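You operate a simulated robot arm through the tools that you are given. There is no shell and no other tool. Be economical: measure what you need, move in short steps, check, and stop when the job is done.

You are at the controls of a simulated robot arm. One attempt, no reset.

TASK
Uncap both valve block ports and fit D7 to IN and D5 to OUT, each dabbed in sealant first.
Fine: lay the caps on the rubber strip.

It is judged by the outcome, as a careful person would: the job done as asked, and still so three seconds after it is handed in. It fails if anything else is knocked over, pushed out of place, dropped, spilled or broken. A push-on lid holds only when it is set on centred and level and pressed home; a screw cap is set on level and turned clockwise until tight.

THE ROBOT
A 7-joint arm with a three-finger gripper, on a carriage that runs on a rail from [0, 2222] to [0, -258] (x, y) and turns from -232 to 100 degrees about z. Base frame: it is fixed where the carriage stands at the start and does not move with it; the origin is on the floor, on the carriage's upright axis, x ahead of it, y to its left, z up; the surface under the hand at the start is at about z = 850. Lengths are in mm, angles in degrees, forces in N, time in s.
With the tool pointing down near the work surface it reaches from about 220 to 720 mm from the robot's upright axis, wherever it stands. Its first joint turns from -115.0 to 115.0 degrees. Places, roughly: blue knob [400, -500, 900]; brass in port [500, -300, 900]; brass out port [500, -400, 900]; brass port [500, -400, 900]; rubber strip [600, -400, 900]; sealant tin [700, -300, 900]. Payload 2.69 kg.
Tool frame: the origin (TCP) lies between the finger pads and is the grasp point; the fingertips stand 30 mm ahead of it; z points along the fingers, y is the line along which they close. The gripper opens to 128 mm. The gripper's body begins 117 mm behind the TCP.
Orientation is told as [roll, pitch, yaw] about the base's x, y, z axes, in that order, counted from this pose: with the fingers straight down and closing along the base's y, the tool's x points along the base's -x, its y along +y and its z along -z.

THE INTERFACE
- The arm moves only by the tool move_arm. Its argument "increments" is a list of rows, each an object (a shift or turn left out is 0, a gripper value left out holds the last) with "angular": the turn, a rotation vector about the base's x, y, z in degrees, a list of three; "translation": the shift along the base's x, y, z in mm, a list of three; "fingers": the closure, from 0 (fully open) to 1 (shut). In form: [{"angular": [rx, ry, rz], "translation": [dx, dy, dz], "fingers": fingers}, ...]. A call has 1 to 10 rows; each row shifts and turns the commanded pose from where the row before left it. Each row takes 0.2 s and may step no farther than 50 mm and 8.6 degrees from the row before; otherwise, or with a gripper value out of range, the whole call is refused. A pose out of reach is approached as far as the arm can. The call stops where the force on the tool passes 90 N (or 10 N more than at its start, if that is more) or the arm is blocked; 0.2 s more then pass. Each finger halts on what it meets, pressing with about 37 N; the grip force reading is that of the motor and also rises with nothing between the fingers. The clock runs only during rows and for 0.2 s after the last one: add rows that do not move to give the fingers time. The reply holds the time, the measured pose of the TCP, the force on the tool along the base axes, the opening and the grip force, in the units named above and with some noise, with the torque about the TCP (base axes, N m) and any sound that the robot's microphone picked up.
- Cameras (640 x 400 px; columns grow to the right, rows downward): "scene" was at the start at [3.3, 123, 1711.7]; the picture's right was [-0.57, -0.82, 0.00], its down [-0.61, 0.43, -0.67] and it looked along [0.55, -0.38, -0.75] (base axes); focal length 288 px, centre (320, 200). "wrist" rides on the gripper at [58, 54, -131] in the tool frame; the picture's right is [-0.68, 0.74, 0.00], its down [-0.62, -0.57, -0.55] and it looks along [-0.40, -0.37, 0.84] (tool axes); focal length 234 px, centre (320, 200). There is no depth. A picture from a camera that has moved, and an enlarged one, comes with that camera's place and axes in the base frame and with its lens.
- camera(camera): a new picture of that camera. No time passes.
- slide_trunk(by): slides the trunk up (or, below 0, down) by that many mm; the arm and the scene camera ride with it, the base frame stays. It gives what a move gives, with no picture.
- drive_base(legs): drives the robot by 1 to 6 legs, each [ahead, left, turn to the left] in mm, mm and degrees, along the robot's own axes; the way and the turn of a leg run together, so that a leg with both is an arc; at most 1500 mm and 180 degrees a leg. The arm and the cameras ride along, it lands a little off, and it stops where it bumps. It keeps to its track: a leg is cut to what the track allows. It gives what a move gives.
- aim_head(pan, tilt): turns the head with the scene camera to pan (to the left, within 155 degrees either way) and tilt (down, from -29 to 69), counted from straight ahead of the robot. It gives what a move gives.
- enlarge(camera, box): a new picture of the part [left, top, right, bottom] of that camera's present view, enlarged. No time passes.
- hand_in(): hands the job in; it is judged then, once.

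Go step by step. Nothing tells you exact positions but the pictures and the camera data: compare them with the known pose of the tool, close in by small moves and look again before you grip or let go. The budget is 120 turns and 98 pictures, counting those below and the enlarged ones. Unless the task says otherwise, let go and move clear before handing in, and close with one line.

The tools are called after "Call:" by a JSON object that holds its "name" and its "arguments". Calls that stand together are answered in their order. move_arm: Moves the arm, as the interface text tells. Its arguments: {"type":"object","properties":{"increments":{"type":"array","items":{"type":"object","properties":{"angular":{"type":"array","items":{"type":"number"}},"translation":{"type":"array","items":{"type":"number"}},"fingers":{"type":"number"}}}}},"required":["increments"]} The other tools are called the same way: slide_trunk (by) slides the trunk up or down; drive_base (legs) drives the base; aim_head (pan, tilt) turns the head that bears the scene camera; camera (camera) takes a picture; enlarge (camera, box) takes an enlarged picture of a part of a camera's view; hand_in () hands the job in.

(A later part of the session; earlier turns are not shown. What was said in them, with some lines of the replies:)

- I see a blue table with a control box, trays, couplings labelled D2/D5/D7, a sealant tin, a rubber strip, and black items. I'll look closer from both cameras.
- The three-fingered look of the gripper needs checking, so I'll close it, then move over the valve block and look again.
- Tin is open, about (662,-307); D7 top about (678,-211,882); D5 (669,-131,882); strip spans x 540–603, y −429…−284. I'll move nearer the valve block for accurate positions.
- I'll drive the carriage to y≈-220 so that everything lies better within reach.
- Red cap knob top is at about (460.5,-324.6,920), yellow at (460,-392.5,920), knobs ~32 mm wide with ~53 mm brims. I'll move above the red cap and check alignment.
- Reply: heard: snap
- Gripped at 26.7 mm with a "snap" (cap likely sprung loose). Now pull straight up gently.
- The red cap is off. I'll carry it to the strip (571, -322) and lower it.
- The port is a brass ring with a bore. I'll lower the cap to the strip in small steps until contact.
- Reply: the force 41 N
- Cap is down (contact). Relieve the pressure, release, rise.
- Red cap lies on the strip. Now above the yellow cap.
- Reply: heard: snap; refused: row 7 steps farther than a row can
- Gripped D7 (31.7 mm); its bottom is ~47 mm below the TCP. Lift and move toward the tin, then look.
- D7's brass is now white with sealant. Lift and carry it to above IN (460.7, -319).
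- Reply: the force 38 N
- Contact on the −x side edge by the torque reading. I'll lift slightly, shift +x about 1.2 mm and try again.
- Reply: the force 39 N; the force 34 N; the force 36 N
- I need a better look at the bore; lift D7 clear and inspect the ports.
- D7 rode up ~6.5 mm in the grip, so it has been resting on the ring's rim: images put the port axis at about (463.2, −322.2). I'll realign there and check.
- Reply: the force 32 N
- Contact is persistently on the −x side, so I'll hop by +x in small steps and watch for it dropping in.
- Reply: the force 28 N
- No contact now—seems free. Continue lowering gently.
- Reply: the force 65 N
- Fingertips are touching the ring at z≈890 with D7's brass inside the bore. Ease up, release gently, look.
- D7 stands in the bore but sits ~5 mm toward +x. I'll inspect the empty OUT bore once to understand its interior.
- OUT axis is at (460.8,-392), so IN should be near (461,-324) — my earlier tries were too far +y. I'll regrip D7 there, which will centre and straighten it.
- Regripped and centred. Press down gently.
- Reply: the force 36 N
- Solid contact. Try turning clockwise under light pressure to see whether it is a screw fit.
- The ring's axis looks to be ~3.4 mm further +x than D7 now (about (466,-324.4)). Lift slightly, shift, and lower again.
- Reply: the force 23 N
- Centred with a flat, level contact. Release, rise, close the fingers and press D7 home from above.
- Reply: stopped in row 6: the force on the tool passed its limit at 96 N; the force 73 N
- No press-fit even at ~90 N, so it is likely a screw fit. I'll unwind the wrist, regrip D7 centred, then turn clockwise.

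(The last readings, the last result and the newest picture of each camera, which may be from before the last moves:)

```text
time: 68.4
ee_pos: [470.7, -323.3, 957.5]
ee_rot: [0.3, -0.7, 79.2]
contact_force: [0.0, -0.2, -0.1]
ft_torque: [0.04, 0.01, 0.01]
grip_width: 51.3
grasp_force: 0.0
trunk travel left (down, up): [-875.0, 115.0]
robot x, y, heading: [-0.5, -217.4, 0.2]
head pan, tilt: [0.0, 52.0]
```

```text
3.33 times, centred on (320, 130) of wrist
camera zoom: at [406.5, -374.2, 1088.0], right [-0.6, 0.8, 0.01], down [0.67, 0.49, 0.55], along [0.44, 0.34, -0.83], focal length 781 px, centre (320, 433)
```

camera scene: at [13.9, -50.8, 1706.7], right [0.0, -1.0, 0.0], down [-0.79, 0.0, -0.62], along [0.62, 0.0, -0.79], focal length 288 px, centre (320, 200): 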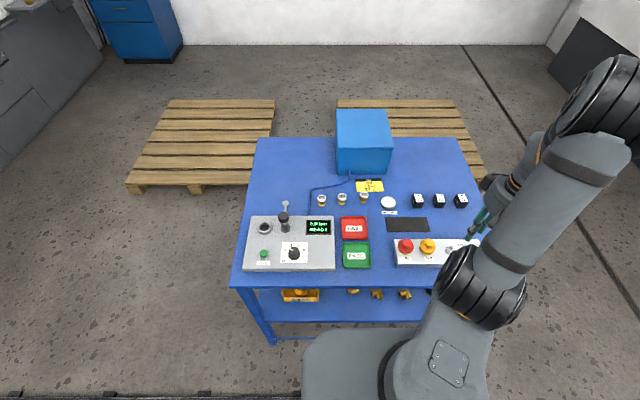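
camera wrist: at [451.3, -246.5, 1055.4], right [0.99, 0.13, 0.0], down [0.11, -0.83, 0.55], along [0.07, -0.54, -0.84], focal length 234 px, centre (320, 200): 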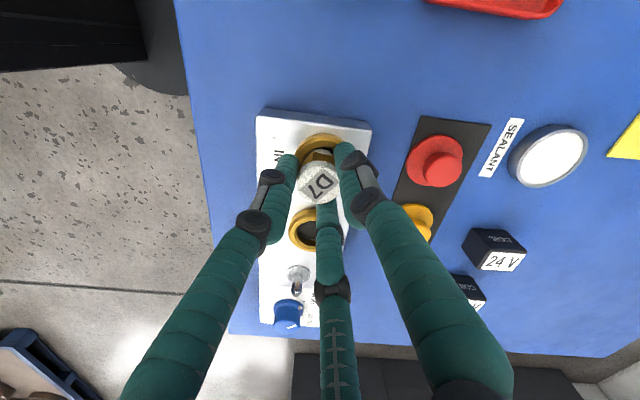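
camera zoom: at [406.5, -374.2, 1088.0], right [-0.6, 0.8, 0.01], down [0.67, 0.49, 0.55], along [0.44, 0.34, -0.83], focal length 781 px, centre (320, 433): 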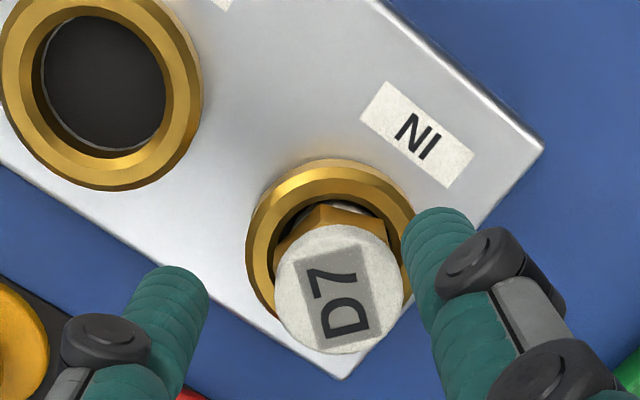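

Call:
{"name": "move_arm", "arguments": {"increments": [{"angular": [-0.3, 0.7, 0], "translation": [-5.5, -0.4, 0]}, {"translation": [0, 0, -15]}, {"translation": [0, 0, -14]}, {}, {"fingers": 1.0}, {}, {}, {}]}}

Call:
{"name": "enlarge", "arguments": {"camera": "wrist", "box": [270, 110, 370, 190]}}

```text
time: 70.2
ee_pos: [464.7, -324.3, 928.7]
ee_rot: [0.9, -0.2, 78.9]
contact_force: [0.1, 0.5, 0.3]
ft_torque: [0.02, 0.01, -0.01]
grip_width: 29.1
grasp_force: 37.3
trunk travel left (down, up): [-875.0, 115.0]
robot x, y, heading: [-0.5, -218.5, -0.0]
head pan, tilt: [0.0, 52.0]
```

```text
5.00 times, centred on (320, 150) of wrist
camera zoom: at [402.4, -373.4, 1060.4], right [-0.59, 0.8, 0.01], down [0.68, 0.49, 0.54], along [0.43, 0.33, -0.84], focal length 1171 px, centre (320, 450)
```

zoom: 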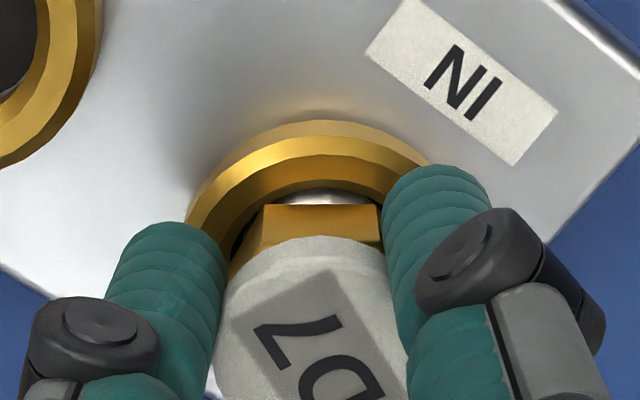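

Level the tool, press lightly and turn clockwise.

Call:
{"name": "move_arm", "arguments": {"increments": [{"angular": [-0.44, -0.86, 0]}, {"translation": [0, 0, -1.5]}, {"angular": [0, 0, -8.5]}, {"angular": [0, 0, -8.5]}, {"angular": [0, 0, -8.5]}, {"angular": [0, 0, -8.5]}, {"angular": [0, 0, -8.5]}, {"angular": [0, 0, -8.5]}]}}

```text
time: 72.0
ee_pos: [462.9, -322.5, 927.4]
ee_rot: [-0.1, 0.0, 27.9]
contact_force: [-5.6, 1.3, 25.5]
ft_torque: [0.14, 0.16, 0.11]
grip_width: 28.9
grasp_force: 36.9
trunk travel left (down, up): [-875.0, 115.0]
robot x, y, heading: [-0.2, -217.2, -0.1]
head pan, tilt: [0.0, 52.0]
```

Call:
{"name": "move_arm", "arguments": {"increments": [{"translation": [1, -1, 0], "angular": [0, 0, -8.5]}, {"angular": [0, 0, -8.5]}, {"angular": [0, 0, -8.5]}, {"angular": [0, 0, -8.5]}, {"angular": [0, 0, -8.5]}, {"angular": [0, 0, -8.5]}, {"angular": [0, 0, -8.5]}, {"angular": [0, 0, -8.5]}, {"angular": [0, 0, -8.5]}, {"angular": [0, 0, -8.5]}]}}

Call:
{"name": "enlarge", "arguments": {"camera": "wrist", "box": [270, 110, 370, 190]}}

```text
time: 74.2
ee_pos: [465.9, -326.1, 927.6]
ee_rot: [0.0, 0.0, -57.0]
contact_force: [1.7, 0.9, 21.1]
ft_torque: [0.0, -0.08, 0.11]
grip_width: 28.5
grasp_force: 37.1
trunk travel left (down, up): [-875.0, 115.0]
robot x, y, heading: [-1.1, -217.9, 0.0]
head pan, tilt: [0.0, 52.0]
```

```text
5.00 times, centred on (320, 150) of wrist
camera zoom: at [478.1, -247.9, 1058.6], right [0.99, -0.17, 0.0], down [-0.14, -0.82, 0.55], along [-0.09, -0.54, -0.84], focal length 1171 px, centre (320, 450)
```

zoom: 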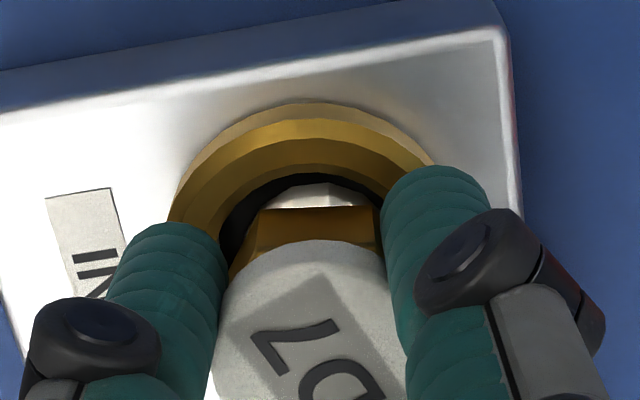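

It turns freely with no thread action, so it sits on the bore's floor. Images put the port centre at (465.6,-324.1); I'll slide D7 +2 mm in y to centre it and press.

Call:
{"name": "move_arm", "arguments": {"increments": [{"translation": [0, 0, 1.5]}, {"translation": [-0.3, 2, 0]}, {}, {"translation": [0, 0, -2]}, {"translation": [0, 0, -2]}]}}

```text
time: 75.4
ee_pos: [465.5, -323.8, 925.9]
ee_rot: [0.3, -0.2, -56.9]
contact_force: [2.3, 1.6, 34.6]
ft_torque: [0.04, -0.02, -0.02]
grip_width: 28.9
grasp_force: 37.0
trunk travel left (down, up): [-875.0, 115.0]
robot x, y, heading: [-2.2, -215.8, -0.0]
head pan, tilt: [0.0, 52.0]
```

Call:
{"name": "move_arm", "arguments": {"increments": [{"translation": [0, 0, 3]}, {"fingers": 0.6}, {}, {"translation": [0, 0, 18]}, {"translation": [0, 0, 10]}, {"fingers": 1.0}, {}, {}, {}]}}

Call:
{"name": "move_arm", "arguments": {"increments": [{"translation": [0, 0, -7]}, {"translation": [0, 0, -3]}, {"translation": [0, 0, -2]}, {"translation": [0, 0, -2]}, {"translation": [0, 0, -2]}, {"translation": [0, 0, -2]}]}}

```text
time: 77.4
ee_pos: [466.4, -324.9, 954.6]
ee_rot: [0.0, 0.2, -57.0]
contact_force: [0.2, -0.5, 0.0]
ft_torque: [0.01, -0.03, 0.01]
grip_width: 2.4
grasp_force: 18.7
trunk travel left (down, up): [-875.0, 115.0]
robot x, y, heading: [-2.9, -215.8, -0.1]
head pan, tilt: [0.0, 52.0]
```

```text
time: 78.8
ee_pos: [466.1, -323.6, 941.0]
ee_rot: [0.6, -0.5, -56.9]
contact_force: [2.7, -0.1, 72.7]
ft_torque: [0.14, 0.21, 0.0]
grip_width: 5.9
grasp_force: 31.7
trunk travel left (down, up): [-875.0, 115.0]
robot x, y, heading: [1.3, -222.9, -0.0]
head pan, tilt: [0.0, 52.0]
```

Still no click. I'll try the turn once more now that it is truly centred: unwind the wrist above, check, regrip.

Call:
{"name": "move_arm", "arguments": {"increments": [{"translation": [0, 0, 20]}, {"fingers": 0.6, "angular": [0, 0, 8.5]}, {"angular": [0, 0, 8.5]}, {"angular": [0, 0, 8.5]}, {"angular": [0, 0, 8.5]}, {"angular": [0, 0, 8.5]}, {"angular": [0, 0, 8.5]}, {"angular": [0, 0, 8.5]}, {"angular": [0, 0, 8.5]}]}}

Call:
{"name": "move_arm", "arguments": {"increments": [{"angular": [0, 0, 8.5]}, {"angular": [0, 0, 8.5]}, {"angular": [0, 0, 8.5]}, {"angular": [0, 0, 8.5]}, {"angular": [0, 0, 8.5]}, {"angular": [0, 0, 8.5]}, {"angular": [0, 0, 8.5]}, {"angular": [0, 0, 8.5]}, {}]}}

Call:
{"name": "enlarge", "arguments": {"camera": "wrist", "box": [240, 70, 400, 190]}}

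```text
time: 80.8
ee_pos: [465.8, -324.2, 955.4]
ee_rot: [-0.1, 0.1, 11.1]
contact_force: [0.3, -0.1, 0.0]
ft_torque: [0.0, -0.04, 0.0]
grip_width: 51.3
grasp_force: 0.0
trunk travel left (down, up): [-875.0, 115.0]
robot x, y, heading: [-2.5, -218.1, -0.2]
head pan, tilt: [0.0, 52.0]
```

```text
time: 82.8
ee_pos: [465.8, -323.3, 956.1]
ee_rot: [0.0, 0.1, 79.1]
contact_force: [-0.3, 0.2, -0.9]
ft_torque: [-0.03, 0.01, -0.05]
grip_width: 51.4
grasp_force: 0.1
trunk travel left (down, up): [-875.0, 115.0]
robot x, y, heading: [1.6, -216.9, 0.0]
head pan, tilt: [0.0, 52.0]
```

```text
3.33 times, centred on (320, 130) of wrist
camera zoom: at [401.2, -371.2, 1088.0], right [-0.6, 0.8, 0.0], down [0.67, 0.5, 0.55], along [0.44, 0.33, -0.84], focal length 781 px, centre (320, 433)
```

zoom: 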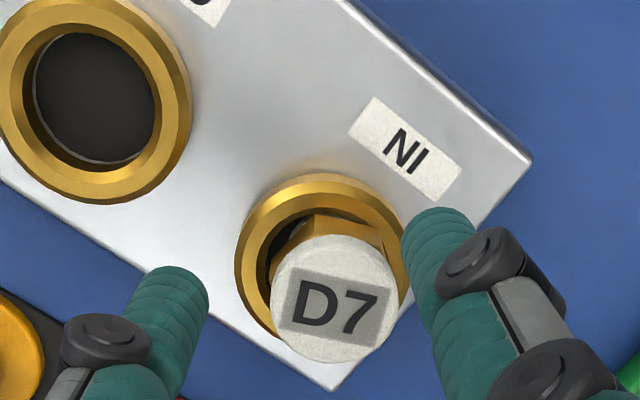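

I need the true ring height and bore depth; I'll probe the empty OUT port with closed fingertips, first on its rim.

Call:
{"name": "move_arm", "arguments": {"increments": [{"fingers": 1.0, "translation": [0, 0, 15]}, {"translation": [6, -23, 0]}, {"translation": [6, -23, 0]}, {"translation": [6, -23, 0]}, {"translation": [0, 0, -35]}, {}]}}

Call:
{"name": "move_arm", "arguments": {"increments": [{"translation": [0, 0, -4]}, {"translation": [0, 0, -4]}, {"translation": [0, 0, -3]}, {"translation": [0, 0, -3]}, {"translation": [0, 0, -3]}]}}

```text
time: 84.2
ee_pos: [481.6, -391.4, 937.0]
ee_rot: [0.0, 0.1, 79.0]
contact_force: [0.4, 0.0, -0.6]
ft_torque: [-0.02, -0.03, 0.02]
grip_width: 1.9
grasp_force: 32.2
trunk travel left (down, up): [-875.0, 115.0]
robot x, y, heading: [1.6, -218.6, -0.1]
head pan, tilt: [0.0, 52.0]
```

```text
time: 85.4
ee_pos: [484.1, -393.0, 919.1]
ee_rot: [-0.1, 0.1, 79.1]
contact_force: [0.3, -0.4, 0.8]
ft_torque: [-0.05, 0.04, 0.01]
grip_width: 2.2
grasp_force: 31.7
trunk travel left (down, up): [-875.0, 115.0]
robot x, y, heading: [2.9, -217.0, 0.1]
head pan, tilt: [0.0, 52.0]
```

Call:
{"name": "move_arm", "arguments": {"increments": [{"translation": [0, 0, -2]}, {"translation": [0, 0, -2]}, {"translation": [0, 0, -2]}, {"translation": [0, 0, -2]}]}}

```text
time: 86.4
ee_pos: [483.3, -392.0, 915.7]
ee_rot: [-0.5, 0.2, 78.9]
contact_force: [0.7, 3.8, 52.3]
ft_torque: [0.16, 0.0, -0.13]
grip_width: 1.9
grasp_force: 31.9
trunk travel left (down, up): [-875.0, 115.0]
robot x, y, heading: [-2.5, -219.0, 0.1]
head pan, tilt: [0.0, 52.0]
```

Rim top ≈ 886. Now probe the bore's floor at its centre.

Call:
{"name": "move_arm", "arguments": {"increments": [{"translation": [0, 0, 6]}, {"translation": [0, 0, 8]}, {"translation": [-19.5, 0, 0]}, {}, {"translation": [0, 0, -7]}, {"translation": [0, 0, -3]}, {"translation": [0, 0, -2]}, {"translation": [0, 0, -2]}]}}

```text
time: 88.2
ee_pos: [465.2, -393.3, 916.1]
ee_rot: [-0.8, 0.2, 79.0]
contact_force: [4.8, -5.3, 63.3]
ft_torque: [0.08, 0.68, 0.05]
grip_width: 2.0
grasp_force: 31.5
trunk travel left (down, up): [-875.0, 115.0]
robot x, y, heading: [0.3, -216.4, 0.1]
head pan, tilt: [0.0, 52.0]
```

Call:
{"name": "move_arm", "arguments": {"increments": [{"translation": [0, 0, 4]}, {"translation": [0, 0, 3]}]}}

Call:
{"name": "enlarge", "arguments": {"camera": "wrist", "box": [260, 100, 400, 205]}}

```text
time: 88.8
ee_pos: [461.1, -390.6, 917.6]
ee_rot: [0.7, 0.0, 78.9]
contact_force: [-0.1, 0.1, 0.8]
ft_torque: [0.01, -0.02, -0.02]
grip_width: 2.1
grasp_force: 31.3
trunk travel left (down, up): [-875.0, 115.0]
robot x, y, heading: [3.4, -218.8, 0.2]
head pan, tilt: [0.0, 52.0]
```

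```text
3.81 times, centred on (330, 152) of wrist
camera zoom: at [397.2, -439.4, 1049.2], right [-0.59, 0.8, 0.01], down [0.68, 0.5, 0.54], along [0.43, 0.33, -0.84], focal length 892 px, centre (282, 381)
```

zoom: 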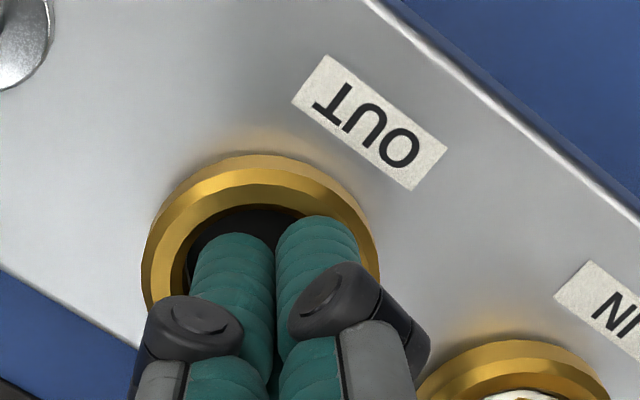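

Now consistent: rim z≈886, OUT axis (465.5,-391.7), IN axis (465.5,-323.7). With a hex body and thread sealant this ought to be a screw fit, so I'll regrip D7 exactly on axis and turn it again.

Call:
{"name": "move_arm", "arguments": {"increments": [{"translation": [0, 0, 40]}, {"translation": [1, 22, 0], "fingers": 0.6}, {"translation": [1, 22, 0]}, {"translation": [1, 22, 0]}, {}, {}]}}

```text
time: 90.2
ee_pos: [466.6, -326.6, 959.6]
ee_rot: [0.0, 0.1, 79.0]
contact_force: [0.4, 0.1, -0.7]
ft_torque: [-0.03, 0.02, 0.0]
grip_width: 51.2
grasp_force: 0.1
trunk travel left (down, up): [-875.0, 115.0]
robot x, y, heading: [0.0, -219.1, 0.1]
head pan, tilt: [0.0, 52.0]
```

Call:
{"name": "move_arm", "arguments": {"increments": [{"translation": [-1, 2.8, -15]}, {"translation": [0, 0, -15]}, {}, {}, {"fingers": 1.0}, {}, {}, {}, {}]}}

Call:
{"name": "enlarge", "arguments": {"camera": "wrist", "box": [270, 110, 370, 190]}}

```text
time: 92.2
ee_pos: [467.9, -323.6, 928.6]
ee_rot: [0.0, 0.1, 78.9]
contact_force: [0.2, -0.8, 0.0]
ft_torque: [-0.03, -0.04, 0.02]
grip_width: 28.9
grasp_force: 36.7
trunk travel left (down, up): [-875.0, 115.0]
robot x, y, heading: [0.8, -218.7, 0.0]
head pan, tilt: [0.0, 52.0]
```

```text
5.00 times, centred on (320, 150) of wrist
camera zoom: at [402.8, -371.0, 1059.9], right [-0.59, 0.8, 0.0], down [0.67, 0.5, 0.55], along [0.44, 0.32, -0.84], focal length 1171 px, centre (320, 450)
```

zoom: 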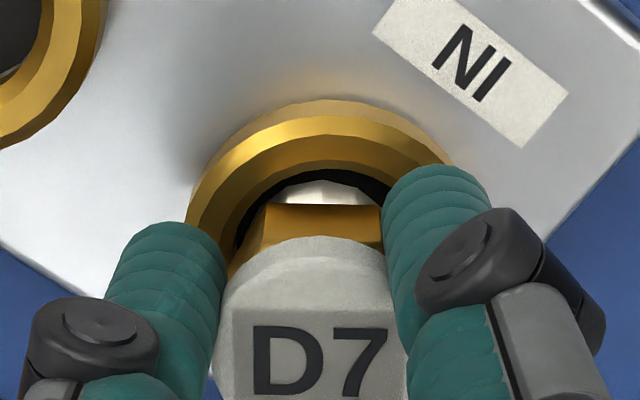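

Call:
{"name": "move_arm", "arguments": {"increments": [{"translation": [-1.9, 1.1, 0]}, {}, {"translation": [0, 0, -2]}, {"translation": [0, 0, -1]}, {}, {"angular": [0, 0, -8.5]}, {"angular": [0, 0, -8.5]}, {"angular": [0, 0, -8.5]}, {"angular": [0, 0, -8.5]}]}}

Call:
{"name": "move_arm", "arguments": {"increments": [{"angular": [0, 0, -8.5]}, {"angular": [0, 0, -8.5]}, {"angular": [0, 0, -8.5]}, {"angular": [0, 0, -8.5]}, {"angular": [0, 0, -8.5]}]}}

```text
time: 94.2
ee_pos: [462.1, -322.8, 926.8]
ee_rot: [-0.1, 0.1, 44.9]
contact_force: [-0.1, 0.8, 25.7]
ft_torque: [0.01, 0.06, 0.09]
grip_width: 28.7
grasp_force: 37.1
trunk travel left (down, up): [-875.0, 115.0]
robot x, y, heading: [-0.2, -218.9, -0.1]
head pan, tilt: [0.0, 52.0]
```

```text
time: 95.4
ee_pos: [464.8, -323.3, 926.8]
ee_rot: [-0.2, 0.0, 2.3]
contact_force: [2.0, -0.9, 13.6]
ft_torque: [-0.07, -0.07, 0.07]
grip_width: 28.6
grasp_force: 36.3
trunk travel left (down, up): [-875.0, 115.0]
robot x, y, heading: [0.4, -217.8, 0.1]
head pan, tilt: [0.0, 52.0]
```

Axial force is falling while turning (maybe advancing). Keep turning, with a slight follow-down.

Call:
{"name": "move_arm", "arguments": {"increments": [{"angular": [0, 0, -8.5], "translation": [0, 0, -0.5]}, {"angular": [0, 0, -8.5]}, {"angular": [0, 0, -8.5]}, {"angular": [0, 0, -8.5]}, {"angular": [0, 0, -8.5]}, {"angular": [0, 0, -8.5]}, {"angular": [0, 0, -8.5]}, {"angular": [0, 0, -8.5]}, {"angular": [0, 0, -8.5]}]}}

Call:
{"name": "enlarge", "arguments": {"camera": "wrist", "box": [270, 110, 370, 190]}}

```text
time: 97.4
ee_pos: [463.2, -323.0, 926.8]
ee_rot: [0.0, 0.1, -74.2]
contact_force: [1.0, 2.1, 16.4]
ft_torque: [0.09, -0.05, 0.07]
grip_width: 28.7
grasp_force: 37.4
trunk travel left (down, up): [-875.0, 115.0]
robot x, y, heading: [3.0, -214.9, 0.0]
head pan, tilt: [0.0, 52.0]
```

```text
5.00 times, centred on (320, 150) of wrist
camera zoom: at [498.3, -251.8, 1057.6], right [0.89, -0.45, 0.0], down [-0.38, -0.75, 0.55], along [-0.25, -0.49, -0.84], focal length 1171 px, centre (320, 450)
```

zoom: 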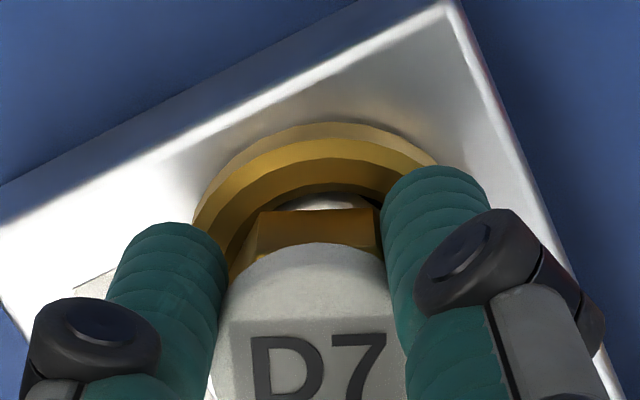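

No thread action. In case a tighter seat exists, I'll do a small search pattern under pressure around the centre and watch z.

Call:
{"name": "move_arm", "arguments": {"increments": [{"translation": [1.2, -1.3, -0.5]}, {"translation": [1, 0, 0]}, {"translation": [0, 1, 0]}, {"translation": [-1, 0, 0]}, {"translation": [-1, 0, 0]}, {"translation": [0, -1, 0]}, {"translation": [0, -1, 0]}, {"translation": [1, 0, 0]}, {"translation": [0, 1, 0]}, {}]}}

```text
time: 99.6
ee_pos: [464.4, -324.0, 926.3]
ee_rot: [0.2, -0.1, -74.0]
contact_force: [0.4, -0.2, 21.6]
ft_torque: [0.01, 0.06, -0.05]
grip_width: 28.6
grasp_force: 37.0
trunk travel left (down, up): [-875.0, 115.0]
robot x, y, heading: [-2.9, -217.6, -0.0]
head pan, tilt: [0.0, 52.0]
```

Flat floor contact again. I'll release and press from the top with a three-point contact (fingers ~12 mm apart) for a level push.

Call:
{"name": "move_arm", "arguments": {"increments": [{"translation": [0, 0, 2]}, {"fingers": 0.65}, {}, {"translation": [0, 0, 15]}, {"translation": [0, 0, 10]}, {"fingers": 0.91}, {}, {}, {"translation": [0, 0, -5]}]}}

Call:
{"name": "move_arm", "arguments": {"increments": [{"translation": [0, 0, -3]}, {"translation": [0, 0, -2]}, {"translation": [0, 0, -2]}, {"translation": [0, 0, -2]}, {"translation": [0, 0, -1.5]}, {"translation": [0, 0, -1]}]}}

```text
time: 101.6
ee_pos: [466.9, -325.1, 948.2]
ee_rot: [0.0, 0.1, -73.9]
contact_force: [0.0, -0.6, 0.3]
ft_torque: [-0.02, 0.03, 0.04]
grip_width: 11.6
grasp_force: 0.0
trunk travel left (down, up): [-875.0, 115.0]
robot x, y, heading: [-0.4, -217.6, 0.2]
head pan, tilt: [0.0, 52.0]
```

```text
time: 102.8
ee_pos: [464.2, -324.6, 942.7]
ee_rot: [0.9, -0.5, -74.1]
contact_force: [-9.9, 0.9, 64.5]
ft_torque: [0.18, 0.67, -0.02]
grip_width: 11.0
grasp_force: 0.0
trunk travel left (down, up): [-875.0, 115.0]
robot x, y, heading: [4.1, -217.8, 0.1]
head pan, tilt: [0.0, 52.0]
stopped in row 6: the force on the tool passed its limit at 92 N (the readings are from after the stop); the commanded pose is now the measured one
```

No click at 92 N. One more careful try: unwind, regrip, find the bore's true centre by lateral probing, then turn on that centre.

Call:
{"name": "move_arm", "arguments": {"increments": [{"translation": [0, 0, 18]}, {"fingers": 0.62, "angular": [0.23, 1.0, 0]}, {"angular": [0, 0, 8.5]}, {"angular": [0, 0, 8.5]}, {"angular": [0, 0, 8.5]}, {"angular": [0, 0, 8.5]}, {"angular": [0, 0, 8.5]}, {"angular": [0, 0, 8.5]}, {"angular": [0, 0, 8.5]}, {"angular": [0, 0, 8.5]}]}}

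Call:
{"name": "move_arm", "arguments": {"increments": [{"angular": [0, 0, 8.5]}, {"angular": [0, 0, 8.5]}, {"angular": [0, 0, 8.5]}, {"angular": [0, 0, 8.5]}, {"angular": [0, 0, 8.5]}, {"angular": [0, 0, 8.5]}, {"angular": [0, 0, 8.5]}, {"angular": [0, 0, 8.5]}, {"angular": [0, 0, 8.5]}, {"angular": [0, 0, 8.5]}]}}

Call:
{"name": "enlarge", "arguments": {"camera": "wrist", "box": [240, 70, 400, 190]}}

```text
time: 105.0
ee_pos: [470.5, -325.1, 956.0]
ee_rot: [-0.2, 0.1, -5.7]
contact_force: [-0.6, -0.7, -0.7]
ft_torque: [-0.03, -0.03, 0.0]
grip_width: 48.8
grasp_force: 0.1
trunk travel left (down, up): [-875.0, 115.0]
robot x, y, heading: [-2.4, -218.4, 0.1]
head pan, tilt: [0.0, 52.0]
```

```text
time: 107.2
ee_pos: [471.7, -326.0, 956.6]
ee_rot: [-0.4, 0.2, 79.2]
contact_force: [-0.4, 0.1, -0.1]
ft_torque: [-0.01, -0.01, 0.0]
grip_width: 48.6
grasp_force: 0.0
trunk travel left (down, up): [-875.0, 115.0]
robot x, y, heading: [1.5, -220.1, -0.2]
head pan, tilt: [0.0, 52.0]
```

```text
3.33 times, centred on (320, 130) of wrist
camera zoom: at [405.3, -373.1, 1088.0], right [-0.6, 0.8, -0.01], down [0.67, 0.5, 0.55], along [0.44, 0.32, -0.84], focal length 781 px, centre (320, 433)
```

zoom: 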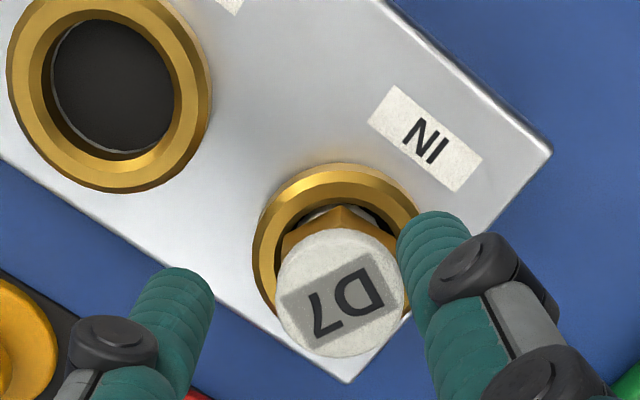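

Call:
{"name": "move_arm", "arguments": {"increments": [{"translation": [-6.2, 1.4, -14], "angular": [0.2, 0.25, 0]}, {"translation": [0, 0, -15]}, {}, {"fingers": 1.0}, {}, {}, {}, {"translation": [0, 0, 1]}, {}]}}

Call:
{"name": "move_arm", "arguments": {"increments": [{"translation": [1.5, 0, 0]}, {"translation": [1.5, 0, 0]}, {"translation": [1, 0, 0]}, {}]}}

Call:
{"name": "move_arm", "arguments": {"increments": [{"translation": [-4, 0, 0]}, {"translation": [-1.5, 0, 0]}, {"translation": [-1.5, 0, 0]}, {"translation": [-1, 0, 0]}, {}]}}

Call:
{"name": "move_arm", "arguments": {"increments": [{"translation": [4, 0, 0]}, {"translation": [0, 2, 0]}, {"translation": [0, 2, 0]}, {}]}}

Call:
{"name": "move_arm", "arguments": {"increments": [{"translation": [0, -4, 0]}, {"translation": [0, -2, 0]}, {"translation": [0, -2, 0]}, {}]}}

```text
time: 109.2
ee_pos: [464.8, -325.8, 928.9]
ee_rot: [0.1, 0.0, 79.0]
contact_force: [0.1, 0.3, 0.0]
ft_torque: [-0.01, 0.02, 0.01]
grip_width: 28.9
grasp_force: 37.1
trunk travel left (down, up): [-875.0, 115.0]
robot x, y, heading: [1.3, -216.8, -0.1]
head pan, tilt: [0.0, 52.0]
```

```text
time: 110.2
ee_pos: [467.5, -324.0, 927.1]
ee_rot: [0.0, 0.0, 79.0]
contact_force: [-3.5, 0.1, 0.3]
ft_torque: [0.01, 0.14, 0.03]
grip_width: 29.3
grasp_force: 37.1
trunk travel left (down, up): [-875.0, 115.0]
robot x, y, heading: [0.8, -220.5, 0.4]
head pan, tilt: [0.0, 52.0]
```

```text
time: 111.4
ee_pos: [461.9, -323.1, 928.3]
ee_rot: [-0.3, -0.1, 79.0]
contact_force: [4.8, -0.8, 0.5]
ft_torque: [0.0, -0.16, 0.01]
grip_width: 29.1
grasp_force: 37.1
trunk travel left (down, up): [-875.0, 115.0]
robot x, y, heading: [3.2, -215.7, -0.2]
head pan, tilt: [0.0, 52.0]
```

```text
time: 112.4
ee_pos: [464.5, -320.4, 928.0]
ee_rot: [0.0, 0.1, 79.0]
contact_force: [0.3, -0.4, 0.3]
ft_torque: [-0.06, -0.04, -0.02]
grip_width: 28.9
grasp_force: 36.8
trunk travel left (down, up): [-875.0, 115.0]
robot x, y, heading: [-1.5, -215.9, 0.1]
head pan, tilt: [0.0, 52.0]
```

```text
time: 113.4
ee_pos: [464.4, -326.9, 929.4]
ee_rot: [0.0, 0.2, 79.0]
contact_force: [1.8, 10.8, -0.9]
ft_torque: [0.5, -0.11, -0.02]
grip_width: 28.8
grasp_force: 37.0
trunk travel left (down, up): [-875.0, 115.0]
robot x, y, heading: [-0.9, -217.8, -0.2]
head pan, tilt: [0.0, 52.0]
```

The walls were found: D7 is truly in the bore, centre at about +0.5 mm y from my reference. Centre there, press lightly, and turn clockwise.

Call:
{"name": "move_arm", "arguments": {"increments": [{"translation": [0, 4.5, 0]}, {"translation": [0, 0, -2]}, {"translation": [0, 0, -1.5]}, {"translation": [0, 0, -1]}, {}]}}

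Call:
{"name": "move_arm", "arguments": {"increments": [{"angular": [0, 0, -8.5]}, {"angular": [0, 0, -8.5]}, {"angular": [0, 0, -8.5]}, {"angular": [0, 0, -8.5]}, {"angular": [0, 0, -8.5]}, {"angular": [0, 0, -8.5]}, {"angular": [0, 0, -8.5]}, {"angular": [0, 0, -8.5]}]}}

```text
time: 114.6
ee_pos: [462.1, -324.5, 927.0]
ee_rot: [-0.3, 0.1, 79.0]
contact_force: [2.4, -3.4, 33.3]
ft_torque: [-0.06, -0.05, 0.12]
grip_width: 29.1
grasp_force: 36.7
trunk travel left (down, up): [-875.0, 115.0]
robot x, y, heading: [-1.6, -216.2, 0.1]
head pan, tilt: [0.0, 52.0]
```

```text
time: 116.4
ee_pos: [462.1, -323.5, 925.9]
ee_rot: [-0.1, 0.1, 10.8]
contact_force: [-1.9, 1.0, 21.0]
ft_torque: [0.06, 0.04, 0.11]
grip_width: 28.9
grasp_force: 37.0
trunk travel left (down, up): [-875.0, 115.0]
robot x, y, heading: [-2.4, -220.2, 0.3]
head pan, tilt: [0.0, 52.0]
```

It's a plain, loose socket: D7 is properly inserted and standing on the floor of the bore, centred. Release it and go for D5.

Call:
{"name": "move_arm", "arguments": {"increments": [{"translation": [0, 0, 2.5]}, {"fingers": 0.6}, {}, {"translation": [0, 0, 20]}, {"translation": [0, 0, 40], "angular": [0, 0, -5.4]}, {"angular": [0, 0, -5.4]}, {"translation": [30, 27, 0]}, {"translation": [30, 27, 0]}, {"translation": [30, 27, 0]}, {"translation": [30, 27, 0]}]}}

Call:
{"name": "move_arm", "arguments": {"increments": [{"translation": [30, 27, 0]}, {"translation": [30, 27, 0]}, {"translation": [28, 27, 0]}, {}, {"translation": [0, 0, -30]}, {}]}}

Call:
{"name": "enlarge", "arguments": {"camera": "wrist", "box": [230, 80, 410, 240]}}

Call:
{"name": "enlarge", "arguments": {"camera": "scene", "box": [300, 180, 460, 280]}}

```text
time: 118.6
ee_pos: [586.0, -212.6, 986.3]
ee_rot: [0.0, 0.2, 0.3]
contact_force: [-0.7, 0.1, -0.2]
ft_torque: [-0.01, 0.01, 0.01]
grip_width: 51.0
grasp_force: 0.0
trunk travel left (down, up): [-875.0, 115.0]
robot x, y, heading: [-0.0, -218.8, 0.1]
head pan, tilt: [0.0, 52.0]
```

```text
time: 120.0
ee_pos: [671.5, -134.2, 956.1]
ee_rot: [-0.1, 0.0, 0.1]
contact_force: [0.0, 0.7, -0.6]
ft_torque: [0.03, -0.02, 0.0]
grip_width: 51.2
grasp_force: 0.0
trunk travel left (down, up): [-875.0, 115.0]
robot x, y, heading: [0.0, -216.9, 0.1]
head pan, tilt: [0.0, 52.0]
```

```text
2.50 times, centred on (320, 160) of wrist
camera zoom: at [611.4, -81.4, 1087.5], right [0.67, 0.74, 0.0], down [0.62, -0.56, 0.55], along [0.41, -0.37, -0.84], focal length 585 px, centre (320, 300)
```

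zoom: 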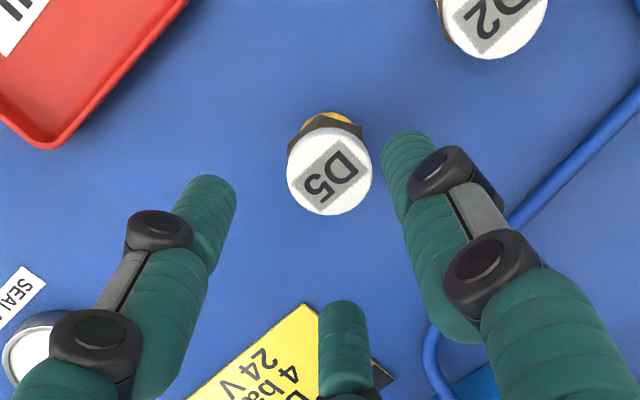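

```text
4.00 times, centred on (380, 230) of scene
camera zoom: at [12.6, -50.8, 1706.8], right [0.0, -1.0, 0.0], down [-0.79, 0.0, -0.62], along [0.62, 0.0, -0.79], focal length 1154 px, centre (80, 80)
```

zoom: 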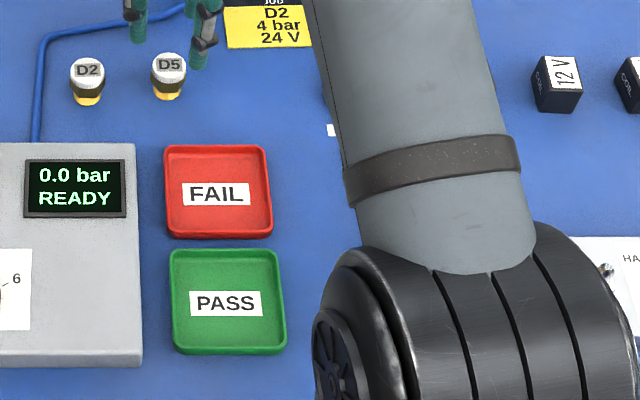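

Call:
{"name": "move_arm", "arguments": {"increments": [{"translation": [2.8, 2.3, -30]}, {"translation": [0, 0, -18]}, {"translation": [0, 0, -14]}, {}, {"fingers": 1.0}, {}, {}, {}, {}]}}

Call:
{"name": "enlarge", "arguments": {"camera": "wrist", "box": [230, 80, 410, 240]}}

```text
time: 122.0
ee_pos: [674.4, -132.5, 894.5]
ee_rot: [-0.1, 0.1, 0.1]
contact_force: [-0.1, -0.4, -0.2]
ft_torque: [-0.04, -0.03, 0.0]
grip_width: 29.3
grasp_force: 37.3
trunk travel left (down, up): [-875.0, 115.0]
robot x, y, heading: [-1.7, -221.7, -0.1]
head pan, tilt: [0.0, 52.0]
```

```text
2.50 times, centred on (320, 160) of wrist
camera zoom: at [615.6, -79.7, 1025.8], right [0.67, 0.74, 0.0], down [0.62, -0.56, 0.55], along [0.4, -0.37, -0.84], focal length 585 px, centre (320, 300)
```

zoom: 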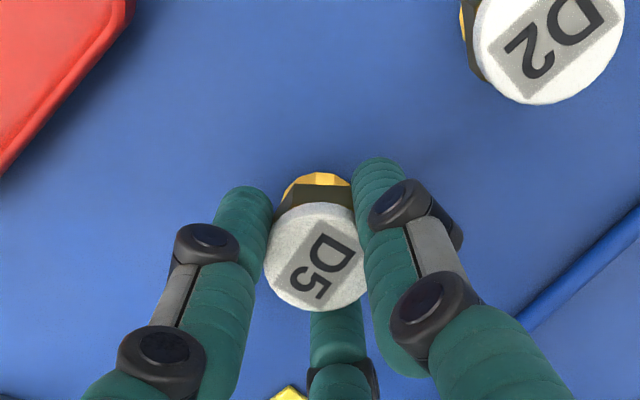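

Gripped D5. Carry it to the tin at (659,-297) and dab.

Call:
{"name": "move_arm", "arguments": {"increments": [{"translation": [0, 0, 25]}, {"translation": [0, 0, 40]}, {"translation": [-4, -41, 0]}, {"translation": [-4, -41, 0]}, {"translation": [-4, -41, 0]}, {"translation": [-3.5, -41.5, 0]}, {}, {"translation": [0, 0, -25]}, {}]}}

Call:
{"name": "enlarge", "arguments": {"camera": "scene", "box": [360, 175, 420, 220]}}

```text
time: 124.0
ee_pos: [657.0, -296.2, 934.5]
ee_rot: [-0.1, 0.0, 0.3]
contact_force: [0.3, 0.3, -1.2]
ft_torque: [0.03, -0.03, -0.04]
grip_width: 28.9
grasp_force: 36.7
trunk travel left (down, up): [-875.0, 115.0]
robot x, y, heading: [-3.0, -219.4, -0.1]
head pan, tilt: [0.0, 52.0]
```

```text
8.89 times, centred on (390, 198) of scene
camera zoom: at [13.2, -50.1, 1706.7], right [0.0, -1.0, 0.0], down [-0.79, 0.0, -0.62], along [0.62, 0.0, -0.79], focal length 2565 px, centre (-302, 222)
```

zoom: 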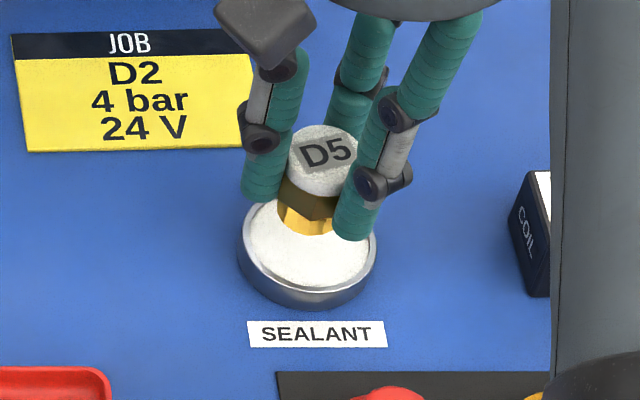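

Call:
{"name": "move_arm", "arguments": {"increments": [{"translation": [1, 0, -12]}, {"translation": [0, 0, -8]}, {"translation": [0, 0, -4]}, {"translation": [0, 0, -2]}, {"translation": [0, 0, -1.5]}]}}

Call:
{"name": "enlarge", "arguments": {"camera": "scene", "box": [360, 175, 420, 220]}}

```text
time: 125.2
ee_pos: [662.2, -297.2, 907.7]
ee_rot: [-0.2, -0.1, 0.1]
contact_force: [0.0, -0.5, -1.0]
ft_torque: [-0.03, 0.0, 0.01]
grip_width: 28.9
grasp_force: 37.1
trunk travel left (down, up): [-875.0, 115.0]
robot x, y, heading: [1.0, -218.2, -0.2]
head pan, tilt: [0.0, 52.0]
```

```text
8.89 times, centred on (390, 198) of scene
camera zoom: at [14.3, -50.7, 1706.7], right [0.0, -1.0, 0.0], down [-0.79, 0.0, -0.62], along [0.62, 0.0, -0.79], focal length 2565 px, centre (-302, 222)
```

zoom: 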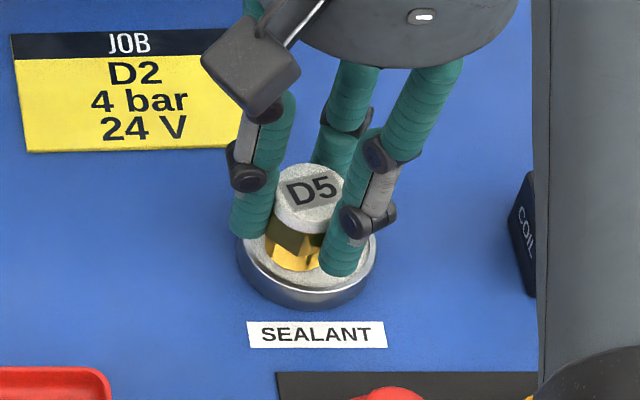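

Call:
{"name": "move_arm", "arguments": {"increments": [{"translation": [0, 0, -1.5]}, {"translation": [0, 0, -1]}, {"translation": [0, 0, -1]}, {}]}}

```text
time: 126.2
ee_pos: [660.2, -297.5, 906.1]
ee_rot: [-0.1, -0.4, 0.2]
contact_force: [3.1, 0.8, 20.4]
ft_torque: [0.09, 0.06, -0.05]
grip_width: 29.1
grasp_force: 37.3
trunk travel left (down, up): [-875.0, 115.0]
robot x, y, heading: [2.5, -219.8, -0.0]
head pan, tilt: [0.0, 52.0]
```

D5 dabbed (contact). Carry to OUT by exact command offset (−196.3, −94.8) and look before inserting.

Call:
{"name": "move_arm", "arguments": {"increments": [{"translation": [0, 0, 25]}, {"translation": [0, 0, 45]}, {"translation": [-39.3, -19, 0]}, {"translation": [-39.3, -19, 0]}, {"translation": [-39.3, -19, 0]}, {"translation": [-39.2, -18.9, 0]}, {"translation": [-39.2, -18.9, 0]}, {}, {"translation": [0, 0, -35]}, {}]}}

Call:
{"name": "enlarge", "arguments": {"camera": "wrist", "box": [250, 90, 390, 200]}}

```text
time: 128.4
ee_pos: [461.0, -391.5, 939.5]
ee_rot: [-0.1, 0.1, 0.2]
contact_force: [0.0, 0.2, -1.5]
ft_torque: [-0.03, -0.02, 0.0]
grip_width: 28.8
grasp_force: 37.1
trunk travel left (down, up): [-875.0, 115.0]
robot x, y, heading: [-0.2, -218.9, 0.1]
head pan, tilt: [0.0, 52.0]
```

```text
3.64 times, centred on (320, 145) of wrist
camera zoom: at [402.8, -338.6, 1071.5], right [0.67, 0.74, 0.0], down [0.62, -0.56, 0.55], along [0.41, -0.37, -0.84], focal length 852 px, centre (320, 400)
```

zoom: 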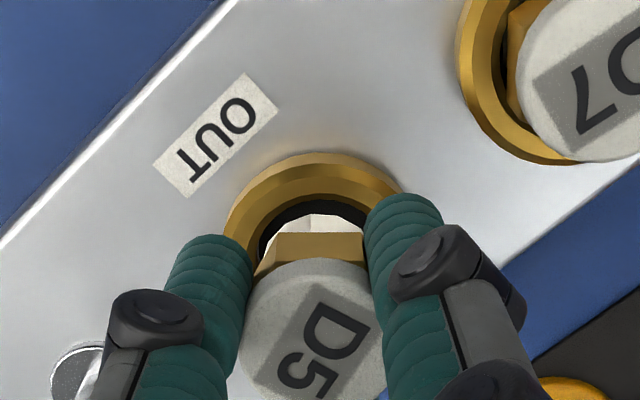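

Outer ring suggests good centring. Lower gently.

Call:
{"name": "move_arm", "arguments": {"increments": [{"translation": [0, 0, -5]}, {"translation": [0, 0, -4]}, {"translation": [0, 0, -2]}, {"translation": [0, 0, -2]}, {}]}}

```text
time: 129.6
ee_pos: [464.5, -391.2, 926.1]
ee_rot: [-0.2, 0.0, 0.1]
contact_force: [0.0, -0.8, -1.2]
ft_torque: [0.02, -0.01, 0.02]
grip_width: 28.6
grasp_force: 36.8
trunk travel left (down, up): [-875.0, 115.0]
robot x, y, heading: [2.2, -218.9, -0.1]
head pan, tilt: [0.0, 52.0]
```

It's entering freely. Continue to the floor.

Call:
{"name": "move_arm", "arguments": {"increments": [{"translation": [0, 0, -2]}, {"translation": [0, 0, -1.5]}, {"translation": [0, 0, -1.5]}, {"translation": [0, 0, -1]}]}}

```text
time: 130.6
ee_pos: [463.9, -390.5, 922.9]
ee_rot: [-0.3, -0.2, 0.2]
contact_force: [0.6, -0.1, 31.0]
ft_torque: [0.11, 0.04, -0.07]
grip_width: 28.6
grasp_force: 36.8
trunk travel left (down, up): [-875.0, 115.0]
robot x, y, heading: [-5.0, -218.7, 0.1]
head pan, tilt: [0.0, 52.0]
```

Flat contact at the floor (31 N). I'll do one clockwise turn under this load to check for thread or click.

Call:
{"name": "move_arm", "arguments": {"increments": [{"angular": [0, 0, -8.5]}, {"angular": [0, 0, -8.5]}, {"angular": [0, 0, -8.5]}, {"angular": [0, 0, -8.5]}, {"angular": [0, 0, -8.5]}, {"angular": [0, 0, -8.5]}, {"angular": [0, 0, -8.5]}, {"angular": [0, 0, -8.5]}, {"angular": [0, 0, -8.5]}, {}]}}

Call:
{"name": "enlarge", "arguments": {"camera": "wrist", "box": [220, 70, 390, 200]}}

```text
time: 132.8
ee_pos: [463.1, -392.5, 920.5]
ee_rot: [0.0, 0.0, -76.4]
contact_force: [2.6, -1.6, 23.9]
ft_torque: [-0.09, -0.07, -0.06]
grip_width: 28.6
grasp_force: 36.9
trunk travel left (down, up): [-875.0, 115.0]
robot x, y, heading: [-1.3, -218.8, -0.2]
head pan, tilt: [0.0, 52.0]
```

```text
3.08 times, centred on (305, 135) of wrist
camera zoom: at [500.6, -322.9, 1052.6], right [0.87, -0.49, 0.0], down [-0.41, -0.73, 0.55], along [-0.27, -0.48, -0.84], focal length 720 px, centre (366, 400)
```

zoom: 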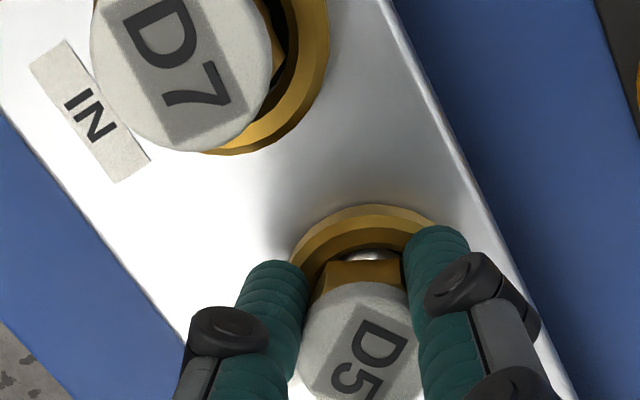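

Call:
{"name": "move_arm", "arguments": {"increments": [{"translation": [0, 0, 2]}, {"translation": [0, 0, 1.5]}, {}]}}

```text
time: 133.6
ee_pos: [462.7, -390.5, 922.5]
ee_rot: [0.0, 0.2, -76.3]
contact_force: [0.2, -0.6, -1.5]
ft_torque: [-0.05, -0.02, 0.0]
grip_width: 28.6
grasp_force: 36.8
trunk travel left (down, up): [-875.0, 115.0]
robot x, y, heading: [-0.3, -218.2, -0.2]
head pan, tilt: [0.0, 52.0]
```

Not threaded (it lifts freely). Centre it better (+2.5,−1.8) per the image and check side force.

Call:
{"name": "move_arm", "arguments": {"increments": [{"translation": [2.5, -1.8, 0]}, {}, {"translation": [2, 0, 0]}, {}]}}

Call:
{"name": "move_arm", "arguments": {"increments": [{"translation": [-2, 0, 0]}, {"translation": [0, -2, 0]}, {}]}}

```text
time: 134.6
ee_pos: [467.6, -394.0, 924.3]
ee_rot: [-0.1, 0.1, -76.2]
contact_force: [-3.0, -1.0, -1.1]
ft_torque: [0.01, 0.11, 0.0]
grip_width: 28.5
grasp_force: 37.6
trunk travel left (down, up): [-875.0, 115.0]
robot x, y, heading: [-3.3, -216.6, 0.3]
head pan, tilt: [0.0, 52.0]
```

```text
time: 135.4
ee_pos: [467.6, -395.9, 922.6]
ee_rot: [-0.2, 0.0, -76.3]
contact_force: [0.0, 0.6, -1.6]
ft_torque: [-0.01, 0.01, 0.03]
grip_width: 28.8
grasp_force: 36.7
trunk travel left (down, up): [-875.0, 115.0]
robot x, y, heading: [-1.1, -216.2, -0.1]
head pan, tilt: [0.0, 52.0]
```

Call:
{"name": "move_arm", "arguments": {"increments": [{"translation": [-1.5, 1.6, 0]}, {"translation": [0, 4, 0]}, {}]}}

```text
time: 136.2
ee_pos: [465.0, -390.4, 922.8]
ee_rot: [0.0, 0.1, -76.3]
contact_force: [-0.6, -1.6, -2.1]
ft_torque: [-0.1, 0.03, -0.01]
grip_width: 28.7
grasp_force: 37.1
trunk travel left (down, up): [-875.0, 115.0]
robot x, y, heading: [2.8, -219.8, -0.2]
head pan, tilt: [0.0, 52.0]
```

Centre lies 3.75 mm back in −y. Go there, seat it on the floor with a firm press, then release.

Call:
{"name": "move_arm", "arguments": {"increments": [{"translation": [-0.2, -3.75, 0]}, {}, {"translation": [0, 0, -2]}, {"translation": [0, 0, -2]}, {"translation": [0, 0, -1.5]}, {}]}}

```text
time: 137.6
ee_pos: [464.4, -394.0, 921.1]
ee_rot: [0.2, -0.3, -76.2]
contact_force: [5.6, 1.3, 32.8]
ft_torque: [0.03, -0.12, -0.03]
grip_width: 29.1
grasp_force: 36.3
trunk travel left (down, up): [-875.0, 115.0]
robot x, y, heading: [3.7, -218.6, 0.1]
head pan, tilt: [0.0, 52.0]
```

Release, then one level three-point press from above on the now exactly centred D5.

Call:
{"name": "move_arm", "arguments": {"increments": [{"translation": [0, 0, 2.8]}, {"fingers": 0.65}, {}, {"translation": [0, 0, 15]}, {"translation": [0, 0, 12]}, {"fingers": 0.91}, {}, {}, {"translation": [0, 0, -5]}]}}

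Call:
{"name": "move_arm", "arguments": {"increments": [{"translation": [0, 0, -2]}, {"translation": [0, 0, -2]}, {"translation": [0, 0, -2]}, {"translation": [0, 0, -1]}, {"translation": [0, 0, -1]}, {"translation": [0, 0, -1]}]}}

```text
time: 139.6
ee_pos: [463.9, -394.1, 943.4]
ee_rot: [0.1, -0.1, -76.3]
contact_force: [0.2, 1.0, 16.0]
ft_torque: [0.1, 0.05, 0.03]
grip_width: 11.9
grasp_force: 0.0
trunk travel left (down, up): [-875.0, 115.0]
robot x, y, heading: [3.3, -216.9, 0.1]
head pan, tilt: [0.0, 52.0]
```

```text
time: 140.6
ee_pos: [464.1, -393.7, 942.8]
ee_rot: [0.7, -0.7, -76.4]
contact_force: [-10.2, 7.1, 60.8]
ft_torque: [0.5, 0.67, -0.13]
grip_width: 11.6
grasp_force: 0.0
trunk travel left (down, up): [-875.0, 115.0]
robot x, y, heading: [-1.0, -222.1, -0.1]
head pan, tilt: [0.0, 52.0]
stopped in row 4: the force on the tool passed its limit at 92 N (the readings are from after the stop); the commanded pose is now the measured one
```

Still a plain socket; no click exists to find. Retreat upward and aside and inspect both.

Call:
{"name": "move_arm", "arguments": {"increments": [{"translation": [0, 0, 30]}, {"translation": [0, 0, 50]}, {"translation": [10, 45, 20]}, {"translation": [10, 45, 20]}, {"translation": [10, 45, 0]}, {"translation": [10, 45, 0]}, {"translation": [10, 45, 0]}, {"translation": [10, 45, 0]}, {"translation": [10, 45, 0]}, {}]}}

Call:
{"name": "enlarge", "arguments": {"camera": "scene", "box": [380, 205, 450, 265]}}

```text
refused: row 3 steps farther than a row can; nothing moved
```

```text
6.67 times, centred on (415, 235) of scene
camera zoom: at [4.4, -46.6, 1706.4], right [0.0, -1.0, 0.0], down [-0.78, 0.0, -0.62], along [0.62, 0.0, -0.78], focal length 1924 px, centre (-313, -33)
```

zoom: 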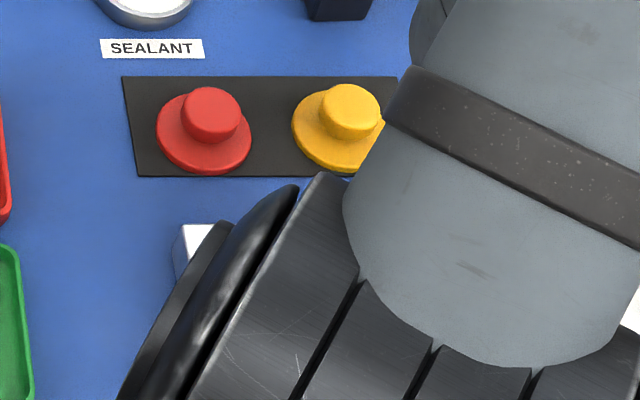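

Call:
{"name": "move_arm", "arguments": {"increments": [{"translation": [0, 0, 30]}, {"translation": [0, 0, 45]}, {"translation": [10, 40, 20]}, {"translation": [10, 40, 20]}, {"translation": [10, 45, 0]}, {"translation": [10, 45, 0]}, {"translation": [10, 45, 0]}, {"translation": [10, 45, 0]}, {"translation": [10, 45, 0]}, {}]}}

Call:
{"name": "enlarge", "arguments": {"camera": "scene", "box": [380, 205, 450, 265]}}

```text
time: 142.8
ee_pos: [538.1, -90.8, 1051.8]
ee_rot: [0.4, -0.4, -76.4]
contact_force: [0.4, -0.6, -0.1]
ft_torque: [0.02, -0.02, 0.0]
grip_width: 11.7
grasp_force: 0.1
trunk travel left (down, up): [-875.0, 115.0]
robot x, y, heading: [2.3, -216.4, 0.1]
head pan, tilt: [0.0, 52.0]
```

```text
6.67 times, centred on (415, 235) of scene
camera zoom: at [13.9, -52.3, 1706.9], right [0.0, -1.0, 0.0], down [-0.79, 0.0, -0.62], along [0.62, 0.0, -0.79], focal length 1924 px, centre (-313, -33)
```

zoom: 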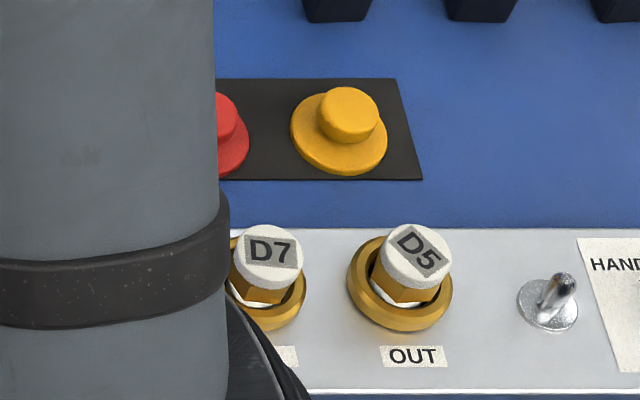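

Both couplings stand centred and upright in their ports, and the caps lie on the strip. One last overall look.

Call:
{"name": "camera", "arguments": {"camera": "scene"}}

Call:
{"name": "enlarge", "arguments": {"camera": "scene", "box": [395, 230, 435, 260]}}

```text
3 pictures are left
camera scene: at [13.9, -52.3, 1706.9], right [0.0, -1.0, 0.0], down [-0.79, 0.0, -0.62], along [0.62, 0.0, -0.79], focal length 288 px, centre (320, 200)
```

scene: 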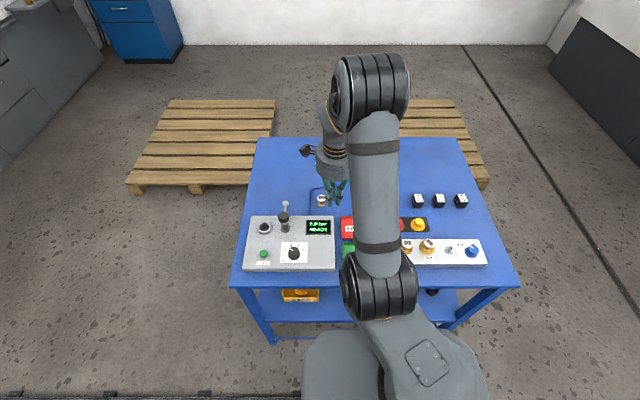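

```text
13.33 times, centred on (415, 245) of scene
camera zoom: at [13.9, -52.3, 1706.9], right [0.0, -1.0, 0.0], down [-0.79, 0.0, -0.62], along [0.62, 0.0, -0.79], focal length 3847 px, centre (-947, -400)
```

zoom: 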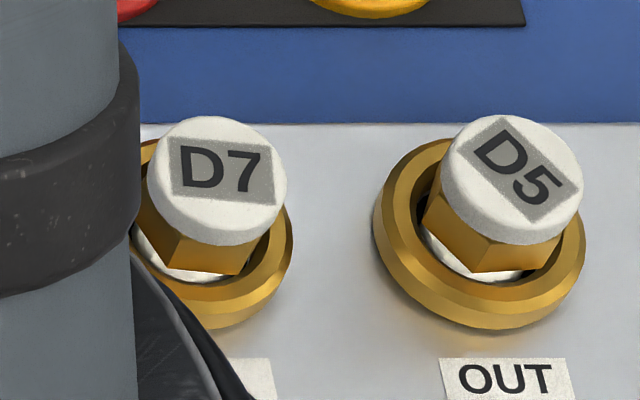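

Call:
{"name": "hand_in", "arguments": {}}

```text
The job is handed in.
```

I uncapped both ports, dabbed D7 and D5 in sealant and set D7 in IN and D5 in OUT; both caps are on the rubber strip. Both couplings stand upright and centred on the bore floor but are loose. Pressing with about 90 N gave no click, turning them clockwise engaged no thread, and D5 lifted freely when I checked it.
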